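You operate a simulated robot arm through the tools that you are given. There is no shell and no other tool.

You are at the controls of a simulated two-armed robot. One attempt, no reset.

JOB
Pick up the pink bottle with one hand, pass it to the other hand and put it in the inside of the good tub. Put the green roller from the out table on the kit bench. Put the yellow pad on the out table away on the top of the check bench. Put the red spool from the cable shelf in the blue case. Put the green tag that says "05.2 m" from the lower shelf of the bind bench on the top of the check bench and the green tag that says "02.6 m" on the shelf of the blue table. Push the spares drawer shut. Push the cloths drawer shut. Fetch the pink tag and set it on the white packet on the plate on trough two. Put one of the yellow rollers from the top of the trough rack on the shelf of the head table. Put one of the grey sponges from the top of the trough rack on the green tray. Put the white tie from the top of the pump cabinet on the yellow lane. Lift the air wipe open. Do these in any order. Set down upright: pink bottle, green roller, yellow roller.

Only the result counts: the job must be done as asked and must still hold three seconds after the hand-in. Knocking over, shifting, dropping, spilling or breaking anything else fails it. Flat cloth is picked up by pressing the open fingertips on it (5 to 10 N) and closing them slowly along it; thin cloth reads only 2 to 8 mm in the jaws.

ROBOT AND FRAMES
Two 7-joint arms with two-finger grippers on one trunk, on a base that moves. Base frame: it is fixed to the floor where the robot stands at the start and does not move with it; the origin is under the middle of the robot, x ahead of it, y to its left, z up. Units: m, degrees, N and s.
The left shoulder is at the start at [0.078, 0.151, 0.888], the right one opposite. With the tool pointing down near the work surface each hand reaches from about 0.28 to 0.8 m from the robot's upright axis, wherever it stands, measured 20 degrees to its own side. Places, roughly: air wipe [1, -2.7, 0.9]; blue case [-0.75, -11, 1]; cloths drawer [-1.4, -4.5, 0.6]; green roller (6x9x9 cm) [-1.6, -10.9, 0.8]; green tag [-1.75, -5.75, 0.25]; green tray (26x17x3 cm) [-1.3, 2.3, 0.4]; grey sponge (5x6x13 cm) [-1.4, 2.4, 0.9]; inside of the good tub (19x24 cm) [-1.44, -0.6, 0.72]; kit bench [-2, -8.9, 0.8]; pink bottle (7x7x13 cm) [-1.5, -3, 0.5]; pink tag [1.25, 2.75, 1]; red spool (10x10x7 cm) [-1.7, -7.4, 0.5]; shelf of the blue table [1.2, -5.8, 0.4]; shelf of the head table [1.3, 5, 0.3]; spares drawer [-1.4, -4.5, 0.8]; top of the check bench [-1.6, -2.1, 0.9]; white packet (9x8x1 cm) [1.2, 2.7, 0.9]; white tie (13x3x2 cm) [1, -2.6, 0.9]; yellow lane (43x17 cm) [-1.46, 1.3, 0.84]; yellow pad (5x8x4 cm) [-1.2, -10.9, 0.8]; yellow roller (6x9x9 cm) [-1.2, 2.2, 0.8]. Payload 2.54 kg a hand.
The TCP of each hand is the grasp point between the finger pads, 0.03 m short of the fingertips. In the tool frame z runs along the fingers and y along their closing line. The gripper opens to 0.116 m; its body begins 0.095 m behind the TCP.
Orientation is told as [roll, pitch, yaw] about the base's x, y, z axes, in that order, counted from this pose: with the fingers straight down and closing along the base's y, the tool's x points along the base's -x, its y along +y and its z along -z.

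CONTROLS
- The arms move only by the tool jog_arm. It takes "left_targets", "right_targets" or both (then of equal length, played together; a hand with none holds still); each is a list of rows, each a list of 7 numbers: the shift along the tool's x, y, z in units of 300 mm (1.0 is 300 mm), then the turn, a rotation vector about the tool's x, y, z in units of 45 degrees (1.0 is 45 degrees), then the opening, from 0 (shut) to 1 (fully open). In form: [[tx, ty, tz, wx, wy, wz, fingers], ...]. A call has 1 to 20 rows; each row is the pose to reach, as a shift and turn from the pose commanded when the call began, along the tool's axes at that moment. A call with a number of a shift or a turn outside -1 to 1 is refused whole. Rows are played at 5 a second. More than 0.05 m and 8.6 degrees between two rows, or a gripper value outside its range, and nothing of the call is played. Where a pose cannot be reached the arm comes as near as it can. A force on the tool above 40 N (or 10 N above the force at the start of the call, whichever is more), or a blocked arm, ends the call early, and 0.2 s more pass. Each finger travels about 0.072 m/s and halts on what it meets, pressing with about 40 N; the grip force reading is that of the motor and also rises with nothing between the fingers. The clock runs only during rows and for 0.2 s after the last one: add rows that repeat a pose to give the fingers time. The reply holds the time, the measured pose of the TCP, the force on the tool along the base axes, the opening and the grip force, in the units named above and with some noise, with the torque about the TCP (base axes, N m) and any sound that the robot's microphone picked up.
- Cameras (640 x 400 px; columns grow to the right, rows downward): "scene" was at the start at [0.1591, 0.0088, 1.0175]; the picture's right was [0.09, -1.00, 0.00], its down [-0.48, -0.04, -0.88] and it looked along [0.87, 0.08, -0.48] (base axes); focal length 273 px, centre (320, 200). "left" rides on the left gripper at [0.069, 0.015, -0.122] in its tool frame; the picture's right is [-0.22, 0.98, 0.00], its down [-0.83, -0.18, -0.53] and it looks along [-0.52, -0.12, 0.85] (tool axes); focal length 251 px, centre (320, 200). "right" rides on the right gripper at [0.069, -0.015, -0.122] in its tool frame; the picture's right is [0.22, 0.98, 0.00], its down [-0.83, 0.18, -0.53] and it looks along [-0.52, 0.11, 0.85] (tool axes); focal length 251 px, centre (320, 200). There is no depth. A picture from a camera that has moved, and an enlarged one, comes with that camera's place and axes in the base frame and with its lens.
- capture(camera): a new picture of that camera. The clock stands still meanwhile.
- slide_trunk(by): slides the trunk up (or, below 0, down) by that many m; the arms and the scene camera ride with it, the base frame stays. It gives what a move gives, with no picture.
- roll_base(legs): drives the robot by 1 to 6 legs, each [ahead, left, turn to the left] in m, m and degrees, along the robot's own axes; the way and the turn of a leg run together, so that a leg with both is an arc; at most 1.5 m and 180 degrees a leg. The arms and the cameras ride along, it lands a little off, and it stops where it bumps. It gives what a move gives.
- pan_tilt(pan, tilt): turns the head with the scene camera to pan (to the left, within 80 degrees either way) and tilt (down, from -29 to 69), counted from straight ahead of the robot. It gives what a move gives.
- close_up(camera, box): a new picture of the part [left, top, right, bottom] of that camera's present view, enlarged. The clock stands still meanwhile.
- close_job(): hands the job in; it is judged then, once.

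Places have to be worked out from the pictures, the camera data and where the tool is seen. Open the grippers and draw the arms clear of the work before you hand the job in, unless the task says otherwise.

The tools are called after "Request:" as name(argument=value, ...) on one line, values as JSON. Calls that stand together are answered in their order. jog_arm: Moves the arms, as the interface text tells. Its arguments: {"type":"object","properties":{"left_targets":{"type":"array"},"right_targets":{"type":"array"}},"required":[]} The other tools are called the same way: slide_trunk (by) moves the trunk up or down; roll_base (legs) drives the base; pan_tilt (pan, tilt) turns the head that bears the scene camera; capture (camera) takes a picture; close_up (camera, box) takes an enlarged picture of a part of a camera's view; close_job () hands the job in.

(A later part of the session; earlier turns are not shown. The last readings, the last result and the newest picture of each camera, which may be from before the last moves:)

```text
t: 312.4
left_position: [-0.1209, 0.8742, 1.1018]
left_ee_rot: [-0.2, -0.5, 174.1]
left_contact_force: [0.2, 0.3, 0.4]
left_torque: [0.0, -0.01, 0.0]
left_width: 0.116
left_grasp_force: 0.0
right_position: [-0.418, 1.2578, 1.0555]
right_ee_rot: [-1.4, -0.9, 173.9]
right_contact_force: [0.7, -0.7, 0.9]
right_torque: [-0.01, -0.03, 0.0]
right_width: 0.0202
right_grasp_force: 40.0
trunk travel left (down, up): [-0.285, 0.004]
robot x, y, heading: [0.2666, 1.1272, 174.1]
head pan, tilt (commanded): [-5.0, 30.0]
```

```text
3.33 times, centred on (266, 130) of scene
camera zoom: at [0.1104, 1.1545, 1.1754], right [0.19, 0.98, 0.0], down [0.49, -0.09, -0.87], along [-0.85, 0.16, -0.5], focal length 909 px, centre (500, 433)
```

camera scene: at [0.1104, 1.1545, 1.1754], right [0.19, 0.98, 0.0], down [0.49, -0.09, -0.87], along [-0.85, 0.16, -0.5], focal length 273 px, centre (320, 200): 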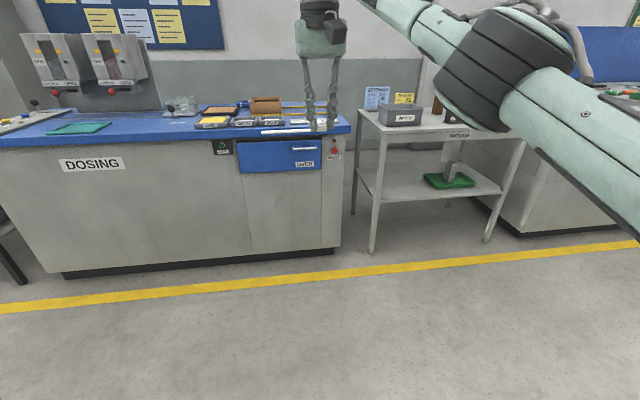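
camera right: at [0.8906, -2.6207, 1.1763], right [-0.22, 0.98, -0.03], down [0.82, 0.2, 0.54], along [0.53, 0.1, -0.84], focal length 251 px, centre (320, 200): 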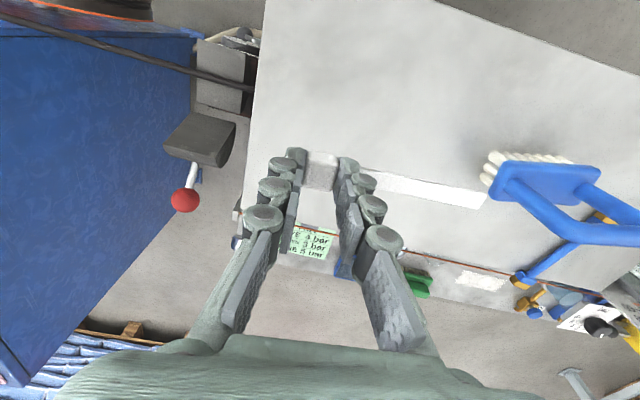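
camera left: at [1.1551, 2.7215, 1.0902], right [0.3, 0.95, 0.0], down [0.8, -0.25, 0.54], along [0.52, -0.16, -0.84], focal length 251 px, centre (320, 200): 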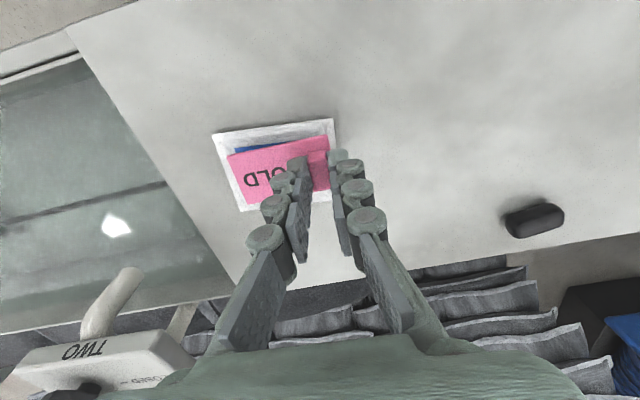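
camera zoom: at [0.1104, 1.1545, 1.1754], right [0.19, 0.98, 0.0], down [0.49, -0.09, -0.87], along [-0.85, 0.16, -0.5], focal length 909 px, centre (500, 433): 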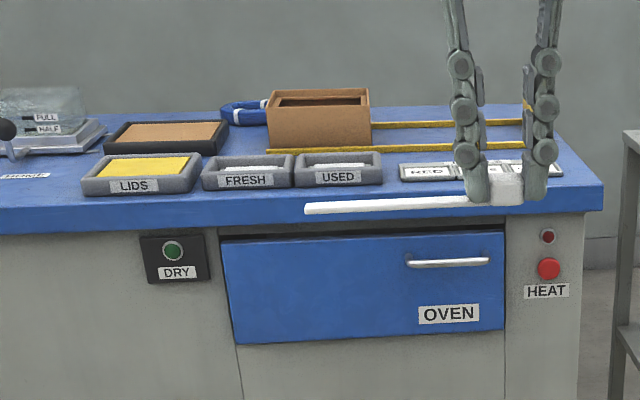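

The lane is the strip between two yellow rails, x≈-1.35…-1.53, y≈1.06…1.49, with a cardboard box in its left part; the right ~23 cm is free. I approach with the hand high.

Request:
roll_base(legs=[[0, -0.23, 6], [0.75, 0, 0]])

Request:
capture(camera="scene")

Request:
capture(camera="right")

```text
t: 318.9
left_position: [-0.8383, 1.0643, 1.1003]
left_ee_rot: [-0.3, -0.5, 179.6]
left_contact_force: [0.5, 0.2, -0.6]
left_torque: [-0.01, -0.02, 0.05]
left_width: 0.1161
left_grasp_force: 0.0
right_position: [-1.1708, 1.4185, 1.0553]
right_ee_rot: [-1.3, -0.9, 179.5]
right_contact_force: [-1.3, -0.6, -0.7]
right_torque: [-0.01, 0.0, 0.04]
right_width: 0.0203
right_grasp_force: 39.9
trunk travel left (down, up): [-0.285, 0.004]
robot x, y, heading: [-0.4769, 1.3574, 179.7]
head pan, tilt (commanded): [-5.0, 30.0]
```

```text
taken
camera scene: at [-0.6342, 1.3662, 1.1754], right [0.09, 1.0, 0.0], down [0.5, -0.05, -0.87], along [-0.86, 0.08, -0.5], focal length 273 px, centre (320, 200)
```

scene: 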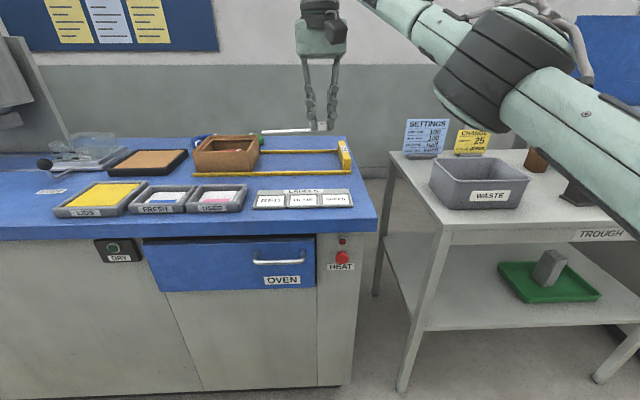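

```text
taken
camera right: at [-1.0993, 1.4297, 1.1764], right [0.21, -0.98, -0.03], down [-0.82, -0.19, 0.54], along [-0.54, -0.09, -0.84], focal length 251 px, centre (320, 200)
```

right: 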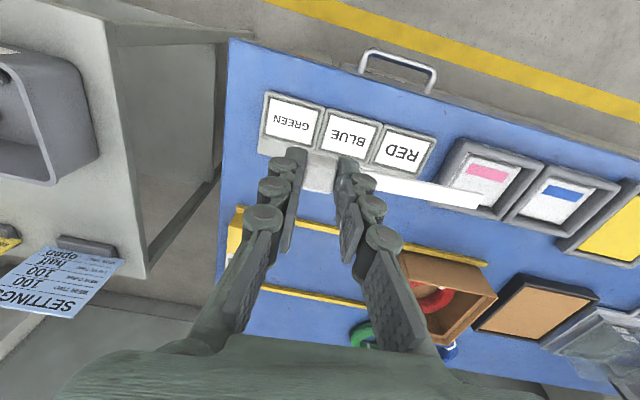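

I zoom in on the lane to get its edges precisely.

Request:
close_up(camera="scene", box=[180, 120, 372, 220])

Request:
close_up(camera="right", box=[200, 180, 520, 360])

```text
3.33 times, centred on (276, 170) of scene
camera zoom: at [-0.6342, 1.3662, 1.1754], right [0.09, 1.0, 0.0], down [0.5, -0.05, -0.87], along [-0.86, 0.08, -0.5], focal length 909 px, centre (467, 300)
```

zoom: 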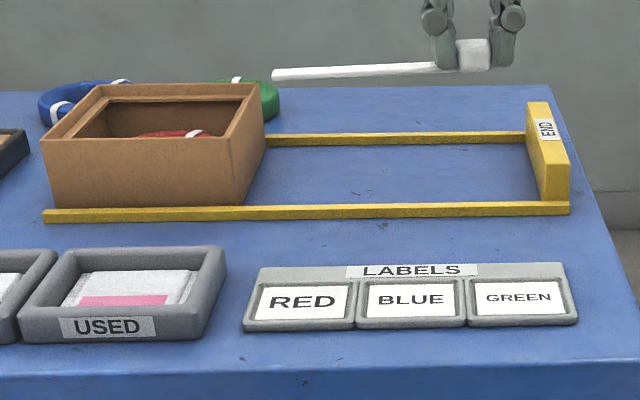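

```text
2.00 times, centred on (360, 270) of right
camera zoom: at [-1.0993, 1.4297, 1.1764], right [0.21, -0.98, -0.03], down [-0.82, -0.19, 0.54], along [-0.54, -0.09, -0.84], focal length 503 px, centre (240, 60)
```

zoom: 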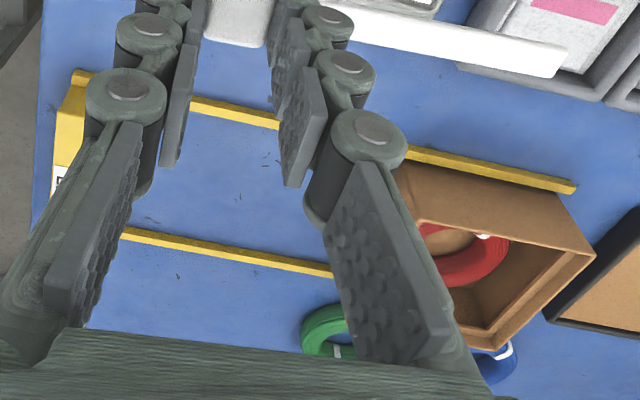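

The free part of the lane is x -1.37…-1.53, y 1.24…1.50. I drive 0.21 m closer, then lower the tie there with the arm.

Request:
roll_base(legs=[[0.21, 0, 0]])

Request:
jog_arm(right_targets=[[-0.08, 0, 0.1, 0, 0, 0, 0.1], [-0.16, -0.02, 0.2, 0, 0, 0, 0.1], [-0.23, -0.035, 0.33, 0, 0, 0, 0.1], [-0.23, -0.035, 0.47, 0, 0, 0, 0.1], [-0.23, -0.035, 0.47, 0, 0, 0, 0.1]])

Request:
close_up(camera="scene", box=[180, 120, 420, 270])

```text
t: 320.5
left_position: [-1.046, 1.0669, 1.0999]
left_ee_rot: [-0.2, -0.5, 179.5]
left_contact_force: [0.4, 0.6, 0.6]
left_torque: [-0.02, -0.06, -0.01]
left_width: 0.116
left_grasp_force: 0.1
right_position: [-1.3787, 1.4199, 1.0556]
right_ee_rot: [-1.3, -0.9, 179.3]
right_contact_force: [0.4, -0.1, -0.2]
right_torque: [0.01, -0.02, 0.01]
right_width: 0.0203
right_grasp_force: 39.8
trunk travel left (down, up): [-0.285, 0.004]
robot x, y, heading: [-0.6807, 1.3532, 179.6]
head pan, tilt (commanded): [-5.0, 30.0]
```

```text
t: 321.7
left_position: [-1.0446, 1.0665, 1.1003]
left_ee_rot: [-0.2, -0.7, 179.5]
left_contact_force: [-0.2, -0.4, -0.4]
left_torque: [0.0, 0.02, -0.02]
left_width: 0.116
left_grasp_force: 0.0
right_position: [-1.4332, 1.4423, 0.9189]
right_ee_rot: [-1.2, -0.9, 179.5]
right_contact_force: [-0.3, -0.6, 0.5]
right_torque: [0.01, 0.0, -0.03]
right_width: 0.0198
right_grasp_force: 39.7
right hand out of reach, approached as far as the arm can: row 2, 3, 4, 5
trunk travel left (down, up): [-0.285, 0.004]
robot x, y, heading: [-0.6846, 1.3539, 179.6]
head pan, tilt (commanded): [-5.0, 30.0]
```

```text
2.67 times, centred on (300, 195) of scene
camera zoom: at [-0.8403, 1.3677, 1.1756], right [0.09, 1.0, 0.0], down [0.5, -0.05, -0.87], along [-0.86, 0.08, -0.5], focal length 727 px, centre (373, 213)
```

zoom: 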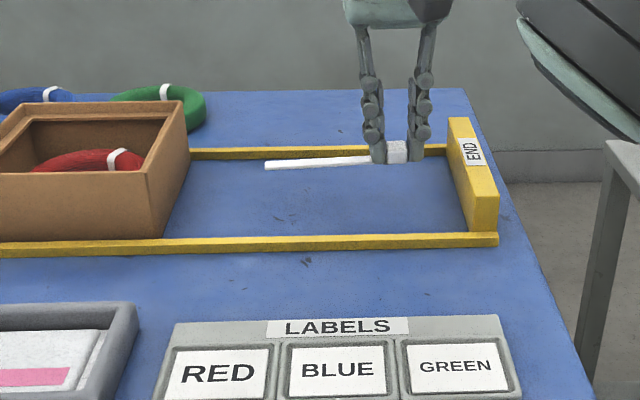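

The tie hangs over the free part of the lane. I shift 2 cm away from the END block and lower it.

Request:
jog_arm(right_targets=[[0.02, 0.06, 0.0, 0, 0, 0, 0.1], [0.03, 0.075, 0.05, 0, 0, 0, 0.1], [0.03, 0.075, 0.09, 0, 0, 0, 0.1], [0.03, 0.075, 0.09, 0, 0, 0, 0.1]])

Request:
close_up(camera="scene", box=[180, 120, 420, 270])

```text
t: 322.7
left_position: [-1.0458, 1.0669, 1.0999]
left_ee_rot: [-0.2, -0.6, 179.5]
left_contact_force: [0.1, -0.2, -0.4]
left_torque: [0.02, 0.03, -0.02]
left_width: 0.116
left_grasp_force: 0.1
right_position: [-1.4292, 1.4182, 0.8926]
right_ee_rot: [-1.4, -0.7, 179.4]
right_contact_force: [-0.1, 0.9, -0.3]
right_torque: [0.02, -0.01, 0.0]
right_width: 0.0201
right_grasp_force: 40.1
right hand out of reach, approached as far as the arm can: row 2, 3, 4
trunk travel left (down, up): [-0.285, 0.004]
robot x, y, heading: [-0.6833, 1.3573, 179.3]
head pan, tilt (commanded): [-5.0, 30.0]
```

```text
2.67 times, centred on (300, 195) of scene
camera zoom: at [-0.8406, 1.3678, 1.1755], right [0.09, 1.0, 0.0], down [0.5, -0.05, -0.87], along [-0.86, 0.08, -0.5], focal length 727 px, centre (373, 213)
```

zoom: 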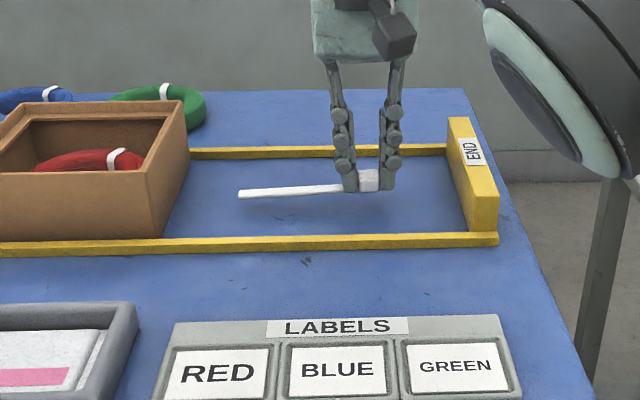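

About 1.5–2 cm to go. I lower gently until the force shows contact.

Request:
jog_arm(right_targets=[[0.05, 0, 0.02, 0, 0, 0, 0.1], [0.05, 0, 0.04, 0, 0, 0, 0.1], [0.05, 0, 0.055, 0, 0, 0, 0.1], [0.05, 0, 0.055, 0, 0, 0, 0.1]])

Request:
close_up(camera="scene", box=[240, 140, 400, 240])

```text
t: 323.7
left_position: [-1.0448, 1.0658, 1.1013]
left_ee_rot: [-0.1, -0.7, 179.5]
left_contact_force: [1.3, 0.2, -1.2]
left_torque: [0.01, -0.03, -0.01]
left_width: 0.116
left_grasp_force: 0.0
right_position: [-1.4306, 1.4159, 0.8781]
right_ee_rot: [-1.3, -0.7, 179.4]
right_contact_force: [0.0, -0.5, -0.5]
right_torque: [-0.03, -0.03, 0.01]
right_width: 0.0201
right_grasp_force: 40.1
right hand out of reach, approached as far as the arm can: row 1, 2, 3, 4
trunk travel left (down, up): [-0.285, 0.004]
robot x, y, heading: [-0.684, 1.3604, 179.6]
head pan, tilt (commanded): [-5.0, 30.0]
```

```text
4.00 times, centred on (320, 190) of scene
camera zoom: at [-0.8406, 1.3678, 1.1755], right [0.09, 1.0, 0.0], down [0.5, -0.05, -0.87], along [-0.86, 0.08, -0.5], focal length 1091 px, centre (320, 240)
```

zoom: 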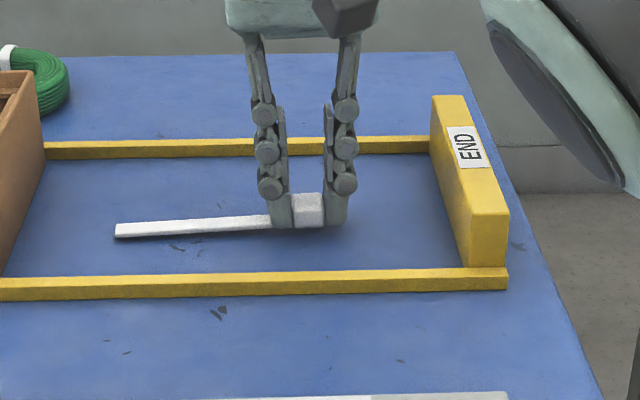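

Very close to the surface. I go another 6 mm down.

Request:
jog_arm(right_targets=[[0.03, 0, 0.01, 0, 0, 0, 0.1], [0.03, 0, 0.02, 0, 0, 0, 0.1], [0.03, 0, 0.02, 0, 0, 0, 0.1]])

```text
t: 324.5
left_position: [-1.045, 1.0658, 1.101]
left_ee_rot: [-0.2, -0.6, 179.4]
left_contact_force: [-0.8, 0.9, -0.1]
left_torque: [-0.02, -0.05, -0.01]
left_width: 0.1161
left_grasp_force: 0.1
right_position: [-1.429, 1.4113, 0.8746]
right_ee_rot: [-1.3, -0.9, 179.4]
right_contact_force: [-0.5, -0.4, 2.6]
right_torque: [-0.3, 0.03, 0.0]
right_width: 0.0202
right_grasp_force: 39.9
right hand out of reach, approached as far as the arm can: row 1, 2, 3
trunk travel left (down, up): [-0.285, 0.004]
robot x, y, heading: [-0.6863, 1.3577, 179.8]
head pan, tilt (commanded): [-5.0, 30.0]
```

The strap end touches (2.6 N). I lower 3 mm more, then open only slightly and lift.

Request:
jog_arm(right_targets=[[0, 0, 0.012, 0, 0, 0, 0.1], [0, 0, 0.012, 0, 0, 0, 0.1], [0, 0, 0.012, 0, 0, 0, 0.2], [0, 0, 0.012, 0, 0, 0, 0.32], [0, 0, 0.012, 0, 0, 0, 0.32], [0.02, 0, -0.1, 0, 0, 0, 0.32], [0.06, 0, -0.25, 0, 0, 0, 0.32], [0.1, 0, -0.4, 0, 0, 0, 0.32], [0.1, 0, -0.55, 0, 0, 0, 0.32]])

Request:
close_up(camera="scene", box=[180, 120, 420, 270])

```text
t: 326.5
left_position: [-1.0459, 1.0662, 1.1009]
left_ee_rot: [-0.2, -0.6, 179.6]
left_contact_force: [0.7, -0.6, -0.9]
left_torque: [-0.01, 0.02, 0.01]
left_width: 0.1158
left_grasp_force: 0.1
right_position: [-1.3952, 1.4139, 1.0396]
right_ee_rot: [-1.2, -0.9, 179.4]
right_contact_force: [0.1, -1.2, -0.7]
right_torque: [0.01, 0.03, -0.01]
right_width: 0.0371
right_grasp_force: 0.1
right hand out of reach, approached as far as the arm can: row 6, 7, 8, 9
trunk travel left (down, up): [-0.285, 0.004]
robot x, y, heading: [-0.6834, 1.3583, 179.8]
head pan, tilt (commanded): [-5.0, 30.0]
```

```text
2.67 times, centred on (300, 195) of scene
camera zoom: at [-0.8402, 1.368, 1.1755], right [0.09, 1.0, 0.0], down [0.5, -0.05, -0.87], along [-0.86, 0.08, -0.5], focal length 727 px, centre (373, 213)
```

zoom: 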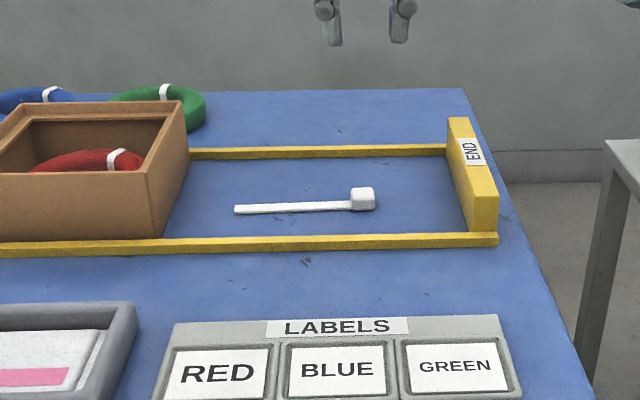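

The tie lies in the yellow lane. Next the bottle and the good tub: I back off and go along the aisle, stopping to look at the good tub (y≈-0.6).

Request:
roll_base(legs=[[-0.4, 0, 0], [0, 1.3, 0], [0, 0.65, 0]])

Request:
pan_tilt(pan=0, tilt=25)

Request:
capture(camera="scene")

```text
t: 348.0
left_position: [-0.6182, -0.9347, 1.1016]
left_ee_rot: [-0.2, -0.7, -179.1]
left_contact_force: [-0.1, 0.7, 0.2]
left_torque: [0.02, 0.0, 0.0]
left_width: 0.1159
left_grasp_force: 0.0
right_position: [-0.9778, -0.5975, 1.0384]
right_ee_rot: [-1.3, -1.0, -179.2]
right_contact_force: [-0.7, 0.5, -0.9]
right_torque: [0.01, 0.0, 0.01]
right_width: 0.0371
right_grasp_force: 0.0
trunk travel left (down, up): [-0.285, 0.004]
robot x, y, heading: [-0.2624, -0.6346, -179.2]
head pan, tilt (commanded): [-5.0, 30.0]
```

```text
t: 348.7
left_position: [-0.6184, -0.9341, 1.1006]
left_ee_rot: [-0.2, -0.6, -179.1]
left_contact_force: [0.3, 0.2, 0.0]
left_torque: [0.0, -0.02, -0.02]
left_width: 0.1159
left_grasp_force: 0.1
right_position: [-0.9775, -0.5958, 1.0383]
right_ee_rot: [-1.3, -0.9, -179.1]
right_contact_force: [0.2, 0.0, -0.4]
right_torque: [0.03, -0.01, -0.03]
right_width: 0.037
right_grasp_force: 0.0
trunk travel left (down, up): [-0.285, 0.004]
robot x, y, heading: [-0.2646, -0.634, -178.6]
head pan, tilt (commanded): [0.0, 25.0]
```

```text
taken
camera scene: at [-0.4232, -0.6358, 1.1834], right [-0.02, 1.0, 0.0], down [0.42, 0.01, -0.91], along [-0.91, -0.02, -0.42], focal length 273 px, centre (320, 200)
```

scene: 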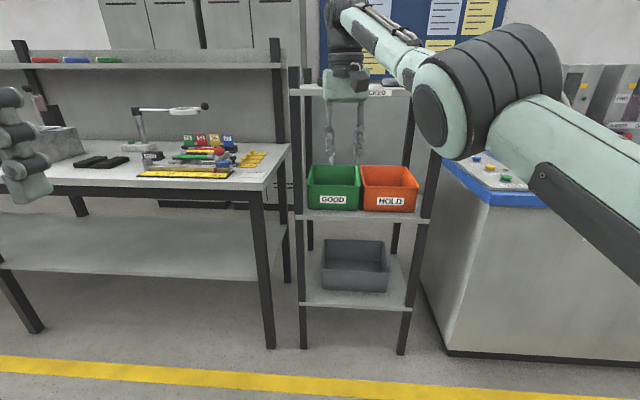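

The GOOD tub (green) and HOLD tub (orange) stand on the middle shelf of an open rack with another shelf above. I zoom in.

Request:
close_up(camera="scene", box=[270, 60, 450, 240])

```text
2.22 times, centred on (360, 150) of scene
camera zoom: at [-0.4232, -0.6358, 1.1834], right [-0.02, 1.0, 0.0], down [0.42, 0.01, -0.91], along [-0.91, -0.02, -0.42], focal length 606 px, centre (231, 311)
```

zoom: 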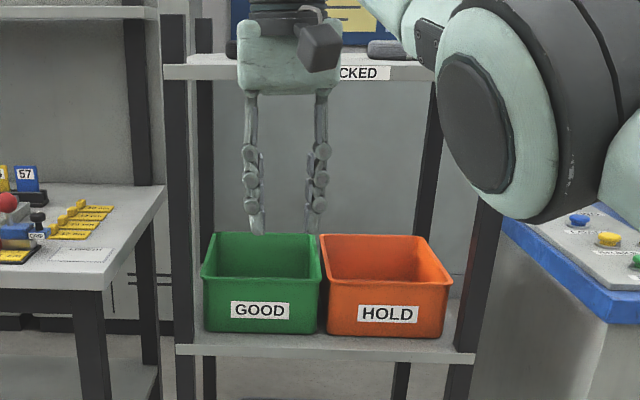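

Tub: front wall x≈-1.36, y≈-0.70…-0.50, from z 0.71 to 0.855; shelf above it at z≈1.12. Now I go on to the bottle near y=-3.

Request:
roll_base(legs=[[0.1, 1.2, -1], [0, 1.0, 0]])

Request:
pan_tilt(pan=5, tilt=28)

Request:
capture(camera="scene")

```text
t: 370.2
left_position: [-0.7422, -3.1405, 1.1009]
left_ee_rot: [-0.2, -0.6, 179.8]
left_contact_force: [-0.2, 0.3, -0.7]
left_torque: [0.01, 0.01, -0.01]
left_width: 0.1159
left_grasp_force: 0.0
right_position: [-1.0932, -2.7964, 1.0382]
right_ee_rot: [-1.2, -0.9, 179.7]
right_contact_force: [0.4, -0.3, 1.3]
right_torque: [-0.01, -0.02, 0.0]
right_width: 0.037
right_grasp_force: 0.0
trunk travel left (down, up): [-0.285, 0.004]
robot x, y, heading: [-0.378, -2.8504, 180.0]
head pan, tilt (commanded): [0.0, 25.0]
```

```text
t: 370.8
left_position: [-0.7431, -3.141, 1.0999]
left_ee_rot: [-0.1, -0.7, 179.8]
left_contact_force: [0.3, 0.4, 0.4]
left_torque: [0.0, 0.04, -0.02]
left_width: 0.1161
left_grasp_force: 0.1
right_position: [-1.0943, -2.795, 1.0377]
right_ee_rot: [-1.3, -0.9, 179.7]
right_contact_force: [-0.1, 1.1, -0.1]
right_torque: [-0.03, 0.0, -0.02]
right_width: 0.0369
right_grasp_force: 0.0
trunk travel left (down, up): [-0.285, 0.004]
robot x, y, heading: [-0.3822, -2.8467, 179.8]
head pan, tilt (commanded): [5.0, 28.0]
```

```text
taken
camera scene: at [-0.5399, -2.8548, 1.1786], right [-0.08, 1.0, 0.0], down [0.47, 0.04, -0.88], along [-0.88, -0.07, -0.47], focal length 273 px, centre (320, 200)
```

scene: 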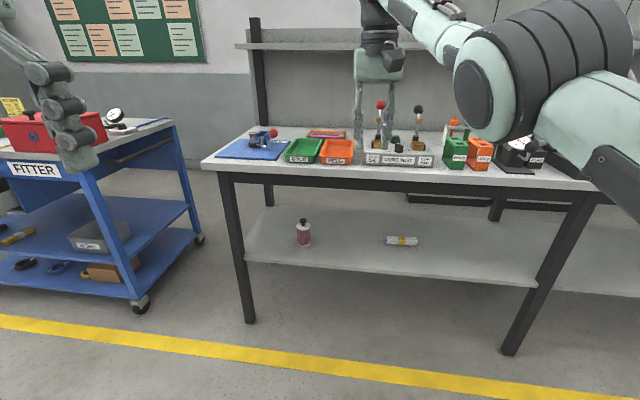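

The pink bottle stands on the check bench's lower shelf near its left end. I zoom in.

Request:
close_up(camera="scene", box=[220, 120, 460, 270])

Request:
close_up(camera="scene", box=[260, 200, 356, 260])

```text
2.67 times, centred on (340, 195) of scene
camera zoom: at [-0.5399, -2.8548, 1.1786], right [-0.08, 1.0, 0.0], down [0.47, 0.04, -0.88], along [-0.88, -0.07, -0.47], focal length 727 px, centre (267, 213)
```

zoom: 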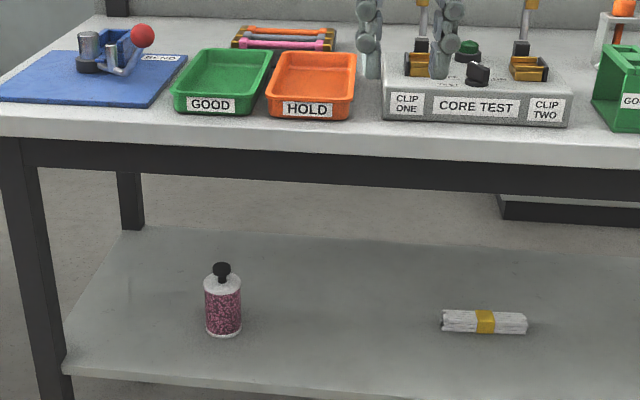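

```text
6.67 times, centred on (308, 230) of scene
camera zoom: at [-0.5399, -2.8548, 1.1786], right [-0.08, 1.0, 0.0], down [0.47, 0.04, -0.88], along [-0.88, -0.07, -0.47], focal length 1818 px, centre (400, 0)
```

zoom: 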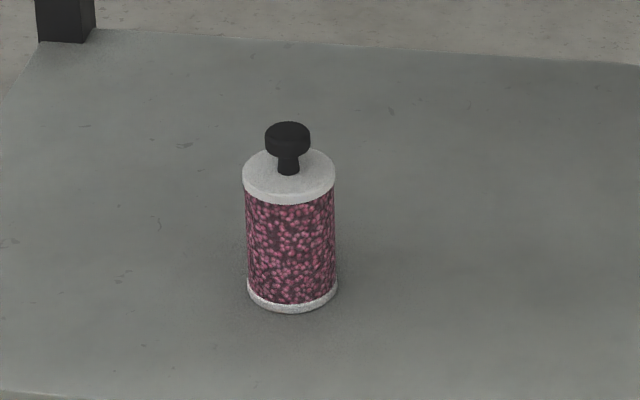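

The bottle (cylinder with a black top knob) stands at about [-1.556, -3.012] on the shelf at z≈0.42; the bench beam above ends at z≈0.775. I draw the right hand back and out of the way and start tilting the left hand forward.

Request:
jog_arm(left_targets=[[-0.1, -0.04, 0.06, 0, -0.125, 0, 1], [-0.2, -0.08, 0.12, 0, -0.25, 0, 1], [-0.3, -0.12, 0.18, 0, -0.375, 0, 1], [-0.4, -0.16, 0.24, 0, -0.5, 0, 1], [-0.5, -0.2, 0.3, 0, -0.625, 0, 1], [-0.6, -0.24, 0.36, 0, -0.75, 0, 1], [-0.7, -0.28, 0.42, 0, -0.875, 0, 1], [-0.8, -0.32, 0.48, 0, -1.0, 0, 1]], right_targets=[[0.1, -0.09, -0.02, 0, 0, 0, 0.5], [0.2, -0.18, -0.04, 0, 0, 0, 0.6], [0.3, -0.27, -0.06, 0, 0, 0, 0.7], [0.4, -0.36, -0.08, 0, 0, 0, 0.8], [0.5, -0.45, -0.1, 0, 0, 0, 0.8], [0.6, -0.54, -0.12, 0, 0, 0, 0.8], [0.7, -0.63, -0.14, 0, 0, 0, 0.8], [0.8, -0.7, -0.16, 0, 0, 0, 0.8]])

```text
t: 372.6
left_position: [-0.9816, -3.0464, 0.9591]
left_ee_rot: [-0.3, -45.6, -179.9]
left_contact_force: [-0.9, 0.1, -0.5]
left_torque: [-0.01, -0.01, 0.0]
left_width: 0.116
left_grasp_force: 0.1
right_position: [-1.087, -2.6253, 1.112]
right_ee_rot: [-1.3, -1.0, 179.8]
right_contact_force: [-0.2, 0.9, 0.0]
right_torque: [0.01, -0.04, 0.0]
right_width: 0.0928
right_grasp_force: 0.0
right hand out of reach, approached as far as the arm can: row 1, 2, 3, 4, 5, 6, 7, 8
trunk travel left (down, up): [-0.285, 0.004]
robot x, y, heading: [-0.3815, -2.8469, 180.0]
head pan, tilt (commanded): [5.0, 28.0]
```

The right arm stays stuck at full radius again (it flips branch when fully stretched). As before, I lower it first and then fold it in.

Request:
jog_arm(right_targets=[[0.0, 0, 0.15, 0, 0, 0, 0.8], [0.0, 0, 0.3, 0, 0, 0, 0.8], [0.0, 0, 0.45, 0, 0, 0, 0.8], [0, 0, 0.6, 0, 0, 0, 0.8], [0, 0, 0.75, 0, 0, 0, 0.8], [0, 0, 0.9, 0, 0, 0, 0.8], [0, 0, 1.0, 0, 0, 0, 0.8]], left_targets=[[0, 0, 0, 0, -0.1, 0, 1], [0, 0, 0, 0, -0.25, 0, 1], [0, 0, 0, 0, -0.4, 0, 1], [0, 0, 0, 0, -0.49, 0, 1], [0, 0, 0, 0, -0.49, 0, 1], [0, 0, 0, 0, -0.49, 0, 1], [0, 0, 0, 0, -0.49, 0, 1]])

Request:
jog_arm(right_targets=[[0.15, 0, 0.05, 0, 0, 0, 0.8], [0.3, 0, 0.1, 0, 0, 0, 0.8], [0.45, 0, 0.15, 0, 0, 0, 0.8], [0.6, 0, 0.2, 0, 0, 0, 0.8], [0.75, 0, 0.2, 0, 0, 0, 0.8]])

```text
t: 374.2
left_position: [-0.9835, -3.0443, 0.9596]
left_ee_rot: [-0.5, -67.6, -179.7]
left_contact_force: [0.4, -0.4, 0.9]
left_torque: [0.03, -0.04, 0.05]
left_width: 0.1159
left_grasp_force: 0.2
right_position: [-1.0869, -2.6211, 0.8032]
right_ee_rot: [-1.3, -1.0, 179.7]
right_contact_force: [-0.9, -0.5, 0.3]
right_torque: [-0.01, 0.0, -0.03]
right_width: 0.0927
right_grasp_force: 0.1
right hand out of reach, approached as far as the arm can: row 1
trunk travel left (down, up): [-0.285, 0.004]
robot x, y, heading: [-0.3819, -2.8449, 180.0]
head pan, tilt (commanded): [5.0, 28.0]
```

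```text
t: 375.4
left_position: [-0.9844, -3.044, 0.9587]
left_ee_rot: [-0.5, -67.5, -179.7]
left_contact_force: [-0.1, -0.3, 0.6]
left_torque: [0.01, 0.02, -0.01]
left_width: 0.1159
left_grasp_force: 0.0
right_position: [-0.8637, -2.621, 0.7425]
right_ee_rot: [-1.2, -0.9, 179.6]
right_contact_force: [-0.8, -0.2, -0.3]
right_torque: [0.0, -0.01, -0.03]
right_width: 0.0925
right_grasp_force: 0.2
trunk travel left (down, up): [-0.285, 0.004]
robot x, y, heading: [-0.381, -2.8454, 179.7]
head pan, tilt (commanded): [5.0, 28.0]
```

Both arms are fine now. I lower the trunk 16 cm, then bring the left hand forward and down to bottle height in front of the bench.

Request:
slide_trunk(by=-0.16)

Request:
jog_arm(left_targets=[[0.09, -0.014, 0.126, 0, 0, 0, 0.9], [0.18, -0.028, 0.252, 0, 0, 0, 0.9], [0.27, -0.042, 0.378, 0, 0, 0, 0.9], [0.36, -0.056, 0.504, 0, 0, 0, 0.9], [0.45, -0.07, 0.63, 0, 0, 0, 0.9], [0.54, -0.084, 0.755, 0, 0, 0, 0.9], [0.646, -0.1, 0.881, 0, 0, 0, 0.9]], right_targets=[[0.1, 0, 0, 0, 0, 0, 0.8], [0.2, 0, 0, 0, 0, 0, 0.8], [0.25, 0, 0, 0, 0, 0, 0.8], [0.25, 0, 0, 0, 0, 0, 0.8], [0.25, 0, 0, 0, 0, 0, 0.8], [0.25, 0, 0, 0, 0, 0, 0.8], [0.25, 0, 0, 0, 0, 0, 0.8]])

Request:
capture(camera="scene")

```text
t: 377.2
left_position: [-0.9847, -3.0434, 0.7999]
left_ee_rot: [-0.5, -67.6, -179.7]
left_contact_force: [0.4, -0.5, -0.5]
left_torque: [0.01, 0.05, 0.01]
left_width: 0.116
left_grasp_force: 0.1
right_position: [-0.8644, -2.6213, 0.5824]
right_ee_rot: [-1.3, -0.9, 179.6]
right_contact_force: [-0.1, -0.4, -0.5]
right_torque: [0.01, 0.01, 0.01]
right_width: 0.0926
right_grasp_force: 0.1
trunk travel left (down, up): [-0.125, 0.164]
robot x, y, heading: [-0.3803, -2.8497, 179.6]
head pan, tilt (commanded): [5.0, 28.0]
```

```text
t: 378.9
left_position: [-1.1529, -3.0108, 0.5164]
left_ee_rot: [-0.4, -67.7, -179.8]
left_contact_force: [-0.8, -0.2, 0.7]
left_torque: [0.02, -0.04, -0.03]
left_width: 0.1042
left_grasp_force: 0.1
right_position: [-0.7901, -2.6194, 0.5804]
right_ee_rot: [-1.3, -0.9, 179.8]
right_contact_force: [0.0, -0.6, -0.7]
right_torque: [0.01, 0.01, -0.01]
right_width: 0.0926
right_grasp_force: 0.0
trunk travel left (down, up): [-0.125, 0.164]
robot x, y, heading: [-0.3827, -2.8499, 179.4]
head pan, tilt (commanded): [5.0, 28.0]
```

```text
taken
camera scene: at [-0.5399, -2.8548, 1.0187], right [-0.08, 1.0, 0.0], down [0.47, 0.04, -0.88], along [-0.88, -0.07, -0.47], focal length 273 px, centre (320, 200)
```

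scene: 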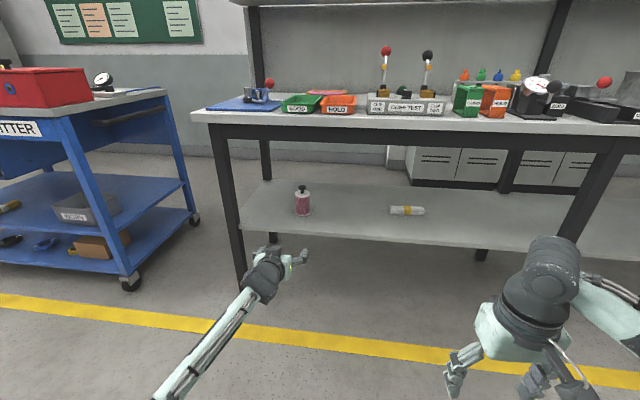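

The left hand is in front of the bench at z≈0.52. I zoom in on the bottle from this lower camera height to pin down its position.

Request:
close_up(camera="scene", box=[230, 170, 350, 245])

Request:
capture(camera="left")

```text
5.33 times, centred on (290, 208) of scene
camera zoom: at [-0.5399, -2.8548, 1.0187], right [-0.08, 1.0, 0.0], down [0.47, 0.04, -0.88], along [-0.88, -0.07, -0.47], focal length 1454 px, centre (480, 160)
```

zoom: 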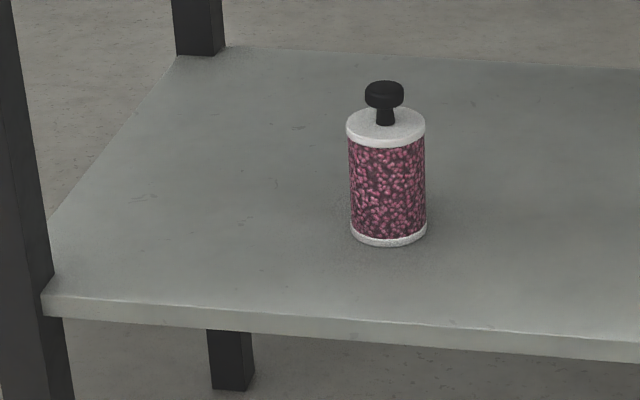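

```text
taken
camera left: at [-1.0142, -3.0274, 0.4977], right [-0.09, -0.98, 0.2], down [0.18, 0.18, 0.97], along [-0.98, 0.12, 0.16], focal length 251 px, centre (320, 200)
```

left: 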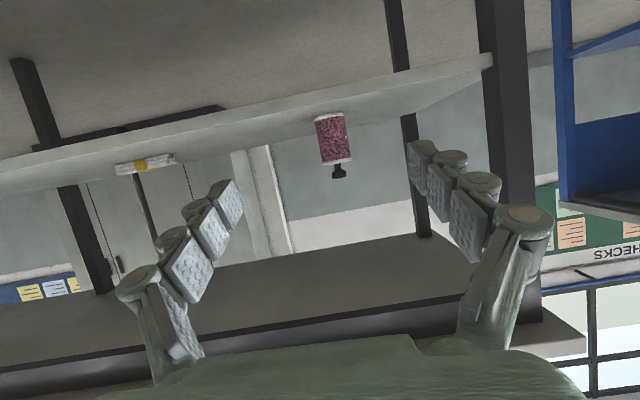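

Bottle centre is at about [-1.553, -3.010], shelf z≈0.415; the left hand is in line (y -3.011). I lower to z 0.47 and drive forward 0.38 m.

Request:
jog_arm(left_targets=[[0.07, 0, 0.03, 0, 0, 0, 0.9], [0.142, 0, 0.059, 0, 0, 0, 0.9], [0.142, 0, 0.059, 0, 0, 0, 0.9]])

Request:
roll_base(legs=[[0.34, 0, 0.3]])

Request:
capture(camera="left")

Request:
capture(camera="scene")

```text
t: 379.6
left_position: [-1.1554, -3.0095, 0.4722]
left_ee_rot: [-0.6, -67.6, -179.7]
left_contact_force: [0.4, 0.3, 0.5]
left_torque: [0.02, 0.02, -0.01]
left_width: 0.1045
left_grasp_force: 0.0
right_position: [-0.7909, -2.6206, 0.5802]
right_ee_rot: [-1.2, -0.9, 179.7]
right_contact_force: [0.3, -0.5, 0.5]
right_torque: [0.02, 0.02, 0.01]
right_width: 0.093
right_grasp_force: 0.1
trunk travel left (down, up): [-0.125, 0.164]
robot x, y, heading: [-0.3819, -2.849, 179.9]
head pan, tilt (commanded): [5.0, 28.0]
```

```text
t: 381.9
left_position: [-1.4899, -3.0135, 0.4728]
left_ee_rot: [-0.5, -67.7, -179.5]
left_contact_force: [0.1, -0.7, -0.3]
left_torque: [0.0, 0.03, 0.02]
left_width: 0.1044
left_grasp_force: 0.0
right_position: [-1.1274, -2.6228, 0.5799]
right_ee_rot: [-1.2, -0.9, 180.0]
right_contact_force: [-0.8, 0.6, 1.1]
right_torque: [0.0, -0.02, -0.01]
right_width: 0.093
right_grasp_force: 0.0
trunk travel left (down, up): [-0.125, 0.164]
robot x, y, heading: [-0.7169, -2.8499, -180.1]
head pan, tilt (commanded): [5.0, 28.0]
```

```text
taken
camera left: at [-1.3503, -3.029, 0.4532], right [-0.08, -0.98, 0.2], down [0.18, 0.18, 0.97], along [-0.98, 0.11, 0.16], focal length 251 px, centre (320, 200)
```

left: 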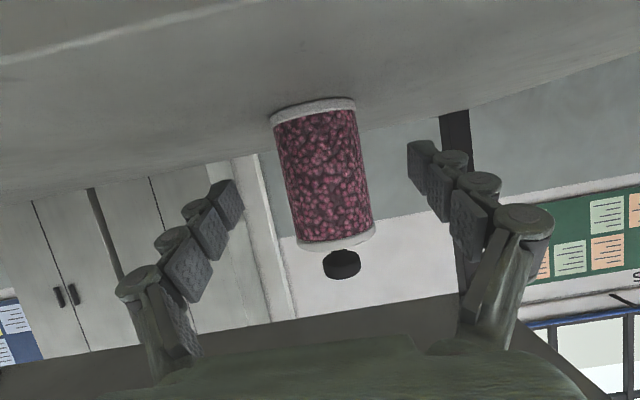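

```text
taken
camera scene: at [-0.8747, -2.8557, 1.0186], right [-0.09, 1.0, 0.0], down [0.47, 0.04, -0.88], along [-0.88, -0.08, -0.47], focal length 273 px, centre (320, 200)
```

scene: 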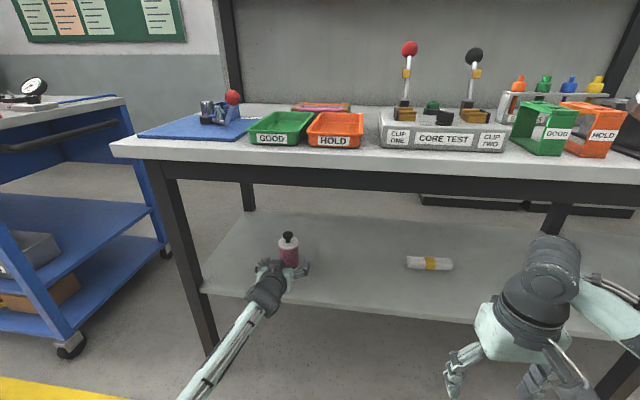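

The bottle is centred between the fingers, about 6 cm beyond the TCP. I roll 6 cm further and close.

Request:
roll_base(legs=[[0.06, 0, 0]])

Request:
capture(camera="left")

```text
t: 382.8
left_position: [-1.5482, -3.016, 0.4717]
left_ee_rot: [-0.4, -67.5, -179.4]
left_contact_force: [-0.2, 0.5, 0.8]
left_torque: [0.02, -0.03, 0.0]
left_width: 0.1043
left_grasp_force: 0.0
right_position: [-1.1847, -2.6241, 0.5807]
right_ee_rot: [-1.3, -0.9, -180.0]
right_contact_force: [0.4, -0.4, 0.1]
right_torque: [-0.01, 0.0, 0.0]
right_width: 0.0928
right_grasp_force: 0.0
trunk travel left (down, up): [-0.125, 0.164]
robot x, y, heading: [-0.7761, -2.8504, -179.9]
head pan, tilt (commanded): [5.0, 28.0]
```

```text
taken
camera left: at [-1.4091, -3.0298, 0.4532], right [-0.08, -0.98, 0.19], down [0.18, 0.18, 0.97], along [-0.98, 0.11, 0.16], focal length 251 px, centre (320, 200)
```

left: 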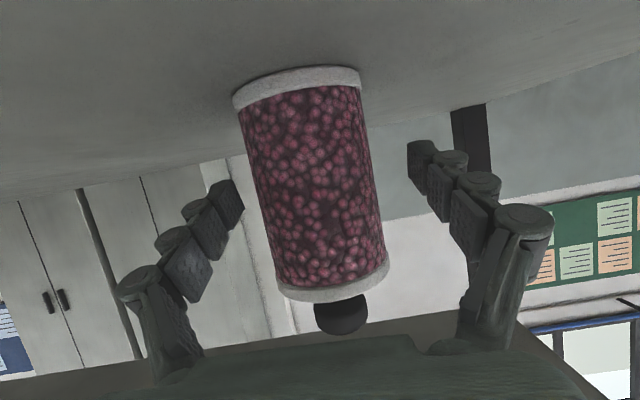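

The bottle's axis now lies at the TCP. I close the left fingers on it.

Request:
jog_arm(left_targets=[[0, 0, 0, 0, 0, 0, 0.75], [0, 0, 0, 0, 0, 0, 0.65], [0, 0, 0, 0, 0, 0, 0.55], [0, 0, 0, 0, 0, 0, 0.45], [0, 0, 0, 0, 0, 0, 0.45]])

Request:
capture(camera="left")

```text
t: 384.0
left_position: [-1.5486, -3.0144, 0.472]
left_ee_rot: [-0.6, -67.7, -179.4]
left_contact_force: [1.4, 1.2, 1.3]
left_torque: [-0.08, -0.01, 0.01]
left_width: 0.0587
left_grasp_force: 40.0
right_position: [-1.1863, -2.6231, 0.5812]
right_ee_rot: [-1.3, -0.8, -180.0]
right_contact_force: [-1.2, 0.9, 0.5]
right_torque: [-0.04, 0.05, 0.0]
right_width: 0.0927
right_grasp_force: 0.0
trunk travel left (down, up): [-0.125, 0.164]
robot x, y, heading: [-0.7774, -2.8461, -179.9]
head pan, tilt (commanded): [5.0, 28.0]
```

```text
taken
camera left: at [-1.409, -3.0298, 0.4533], right [-0.08, -0.98, 0.2], down [0.18, 0.18, 0.97], along [-0.98, 0.11, 0.16], focal length 251 px, centre (320, 200)
```

left: 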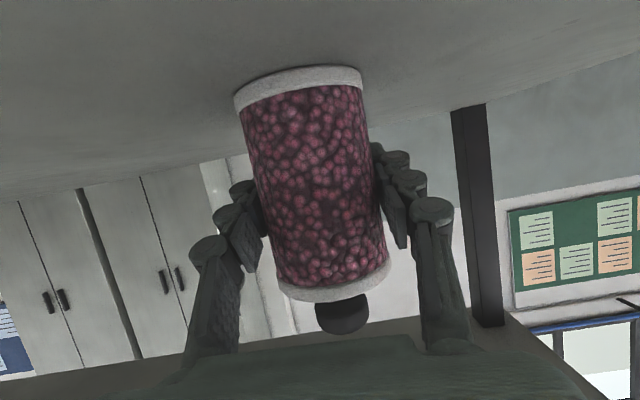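

Gripped at 59 mm. I lift with the trunk 5 cm and back straight out from under the bench.

Request:
slide_trunk(by=0.05)

Request:
roll_base(legs=[[-0.5, 0, 0]])

Request:
pan_tilt(pan=10, tilt=35)

Request:
capture(camera="scene")

```text
t: 384.9
left_position: [-1.5476, -3.0161, 0.5199]
left_ee_rot: [-0.5, -67.6, -179.3]
left_contact_force: [0.2, -0.3, -2.8]
left_torque: [0.04, 0.02, 0.0]
left_width: 0.0588
left_grasp_force: 40.2
right_position: [-1.1862, -2.6243, 0.6303]
right_ee_rot: [-1.3, -0.9, -180.0]
right_contact_force: [0.5, -1.0, -0.1]
right_torque: [0.02, -0.01, 0.0]
right_width: 0.0931
right_grasp_force: 0.1
trunk travel left (down, up): [-0.175, 0.114]
robot x, y, heading: [-0.7749, -2.8516, -179.8]
head pan, tilt (commanded): [5.0, 28.0]
```

```text
t: 387.8
left_position: [-1.0619, -3.0116, 0.5216]
left_ee_rot: [-0.5, -67.6, -179.6]
left_contact_force: [-0.4, 0.5, -2.4]
left_torque: [0.04, 0.02, 0.02]
left_width: 0.0592
left_grasp_force: 39.9
right_position: [-0.6989, -2.6217, 0.6315]
right_ee_rot: [-1.3, -0.9, 179.9]
right_contact_force: [-1.0, -1.0, 0.0]
right_torque: [0.0, -0.04, -0.02]
right_width: 0.0927
right_grasp_force: 0.0
trunk travel left (down, up): [-0.175, 0.114]
robot x, y, heading: [-0.2925, -2.8454, -179.8]
head pan, tilt (commanded): [5.0, 28.0]
```

```text
t: 388.5
left_position: [-1.0631, -3.0114, 0.5214]
left_ee_rot: [-0.6, -67.6, -179.5]
left_contact_force: [0.0, -0.5, -1.9]
left_torque: [-0.03, 0.02, 0.02]
left_width: 0.0586
left_grasp_force: 40.3
right_position: [-0.6995, -2.6211, 0.6311]
right_ee_rot: [-1.3, -0.9, 179.9]
right_contact_force: [0.2, -0.4, -0.1]
right_torque: [0.01, -0.02, 0.02]
right_width: 0.0931
right_grasp_force: 0.2
trunk travel left (down, up): [-0.175, 0.114]
robot x, y, heading: [-0.2905, -2.8427, -179.9]
head pan, tilt (commanded): [10.0, 35.0]
```

```text
taken
camera scene: at [-0.4437, -2.8618, 1.0576], right [-0.17, 0.98, 0.0], down [0.56, 0.1, -0.82], along [-0.81, -0.14, -0.57], focal length 273 px, centre (320, 200)
```

scene: 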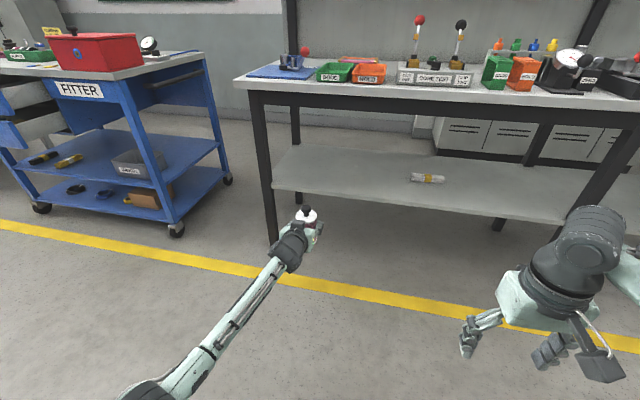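

The bottle is held upright by the left hand. For the hand-over I raise the trunk and bring the left hand toward the middle, then look.

Request:
slide_trunk(by=0.11)

Request:
jog_arm(left_targets=[[-0.014, -0.1, -0.096, 0, 0, 0, 0.45], [-0.028, -0.2, -0.192, 0, 0, 0, 0.45], [-0.042, -0.3, -0.289, 0, 0, 0, 0.45], [-0.057, -0.4, -0.385, 0, 0, 0, 0.45], [-0.057, -0.4, -0.385, 0, 0, 0, 0.45]])

Request:
capture(camera="scene")

```text
t: 389.9
left_position: [-1.0617, -3.0107, 0.6307]
left_ee_rot: [-0.6, -67.6, -179.4]
left_contact_force: [0.7, -0.2, -1.5]
left_torque: [-0.01, 0.04, -0.03]
left_width: 0.0588
left_grasp_force: 39.9
right_position: [-0.7002, -2.6203, 0.7401]
right_ee_rot: [-1.4, -0.9, 179.9]
right_contact_force: [-0.1, 0.5, -0.3]
right_torque: [0.03, 0.0, -0.01]
right_width: 0.0926
right_grasp_force: 0.1
trunk travel left (down, up): [-0.285, 0.004]
robot x, y, heading: [-0.2892, -2.847, -179.8]
head pan, tilt (commanded): [10.0, 35.0]
```

```text
t: 391.2
left_position: [-0.9767, -2.9546, 0.7083]
left_ee_rot: [20.0, -70.0, 163.1]
left_contact_force: [-0.4, 0.5, -2.4]
left_torque: [0.0, 0.0, -0.02]
left_width: 0.0588
left_grasp_force: 39.9
right_position: [-0.6984, -2.6213, 0.7407]
right_ee_rot: [-1.3, -0.9, 179.9]
right_contact_force: [-0.9, -0.4, -0.6]
right_torque: [-0.01, -0.01, -0.04]
right_width: 0.093
right_grasp_force: 0.1
trunk travel left (down, up): [-0.285, 0.004]
robot x, y, heading: [-0.2893, -2.851, -179.8]
head pan, tilt (commanded): [10.0, 35.0]
stopped in row 5 (left hand): the arm was blocked; the commanded pose is now the measured one
```

```text
taken
camera scene: at [-0.4434, -2.8619, 1.1677], right [-0.18, 0.98, 0.0], down [0.56, 0.1, -0.82], along [-0.81, -0.14, -0.57], focal length 273 px, centre (320, 200)
```

scene: 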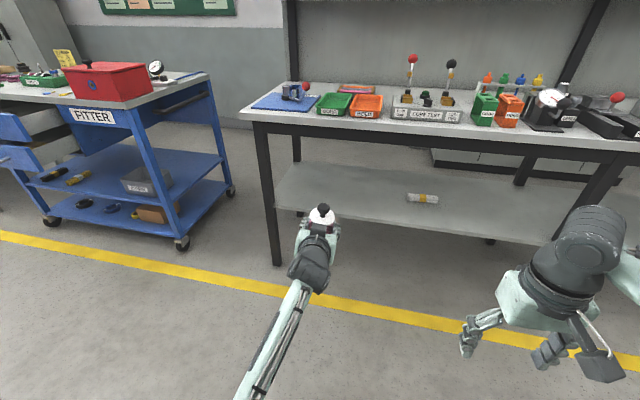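

The left arm hit a limit crossing toward the middle and the bottle now leans ~8°. I move the hand slightly out again and restore its orientation.

Request:
jog_arm(left_targets=[[-0.01, 0.014, 0.06, 0.031, 0.026, -0.041, 0.45], [-0.019, 0.028, 0.12, 0.062, 0.052, -0.082, 0.45], [-0.028, 0.042, 0.179, 0.0936, 0.0779, -0.1238, 0.45], [-0.028, 0.042, 0.179, 0.0936, 0.0779, -0.1238, 0.45]])

Request:
capture(camera="scene")

```text
t: 392.2
left_position: [-1.0317, -2.9728, 0.6906]
left_ee_rot: [0.9, -66.7, 179.3]
left_contact_force: [0.2, -0.2, -0.7]
left_torque: [-0.01, -0.06, -0.02]
left_width: 0.0587
left_grasp_force: 40.2
right_position: [-0.7005, -2.6219, 0.7417]
right_ee_rot: [-1.3, -0.8, 179.8]
right_contact_force: [-0.6, 0.0, 0.4]
right_torque: [0.02, 0.01, -0.01]
right_width: 0.0926
right_grasp_force: 0.1
trunk travel left (down, up): [-0.285, 0.004]
robot x, y, heading: [-0.2874, -2.8491, -179.9]
head pan, tilt (commanded): [10.0, 35.0]
```

```text
taken
camera scene: at [-0.444, -2.8617, 1.1675], right [-0.17, 0.98, 0.0], down [0.57, 0.1, -0.82], along [-0.81, -0.14, -0.57], focal length 273 px, centre (320, 200)
```

scene: 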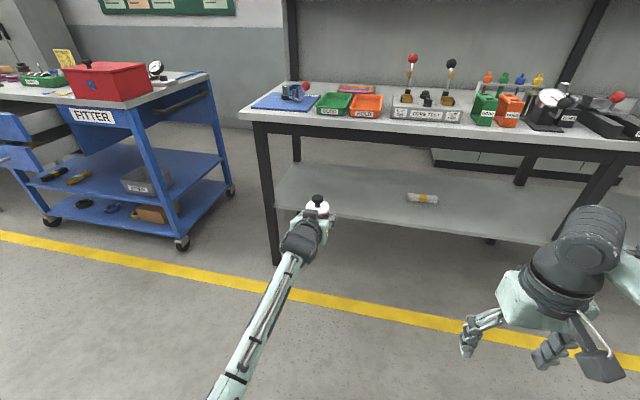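

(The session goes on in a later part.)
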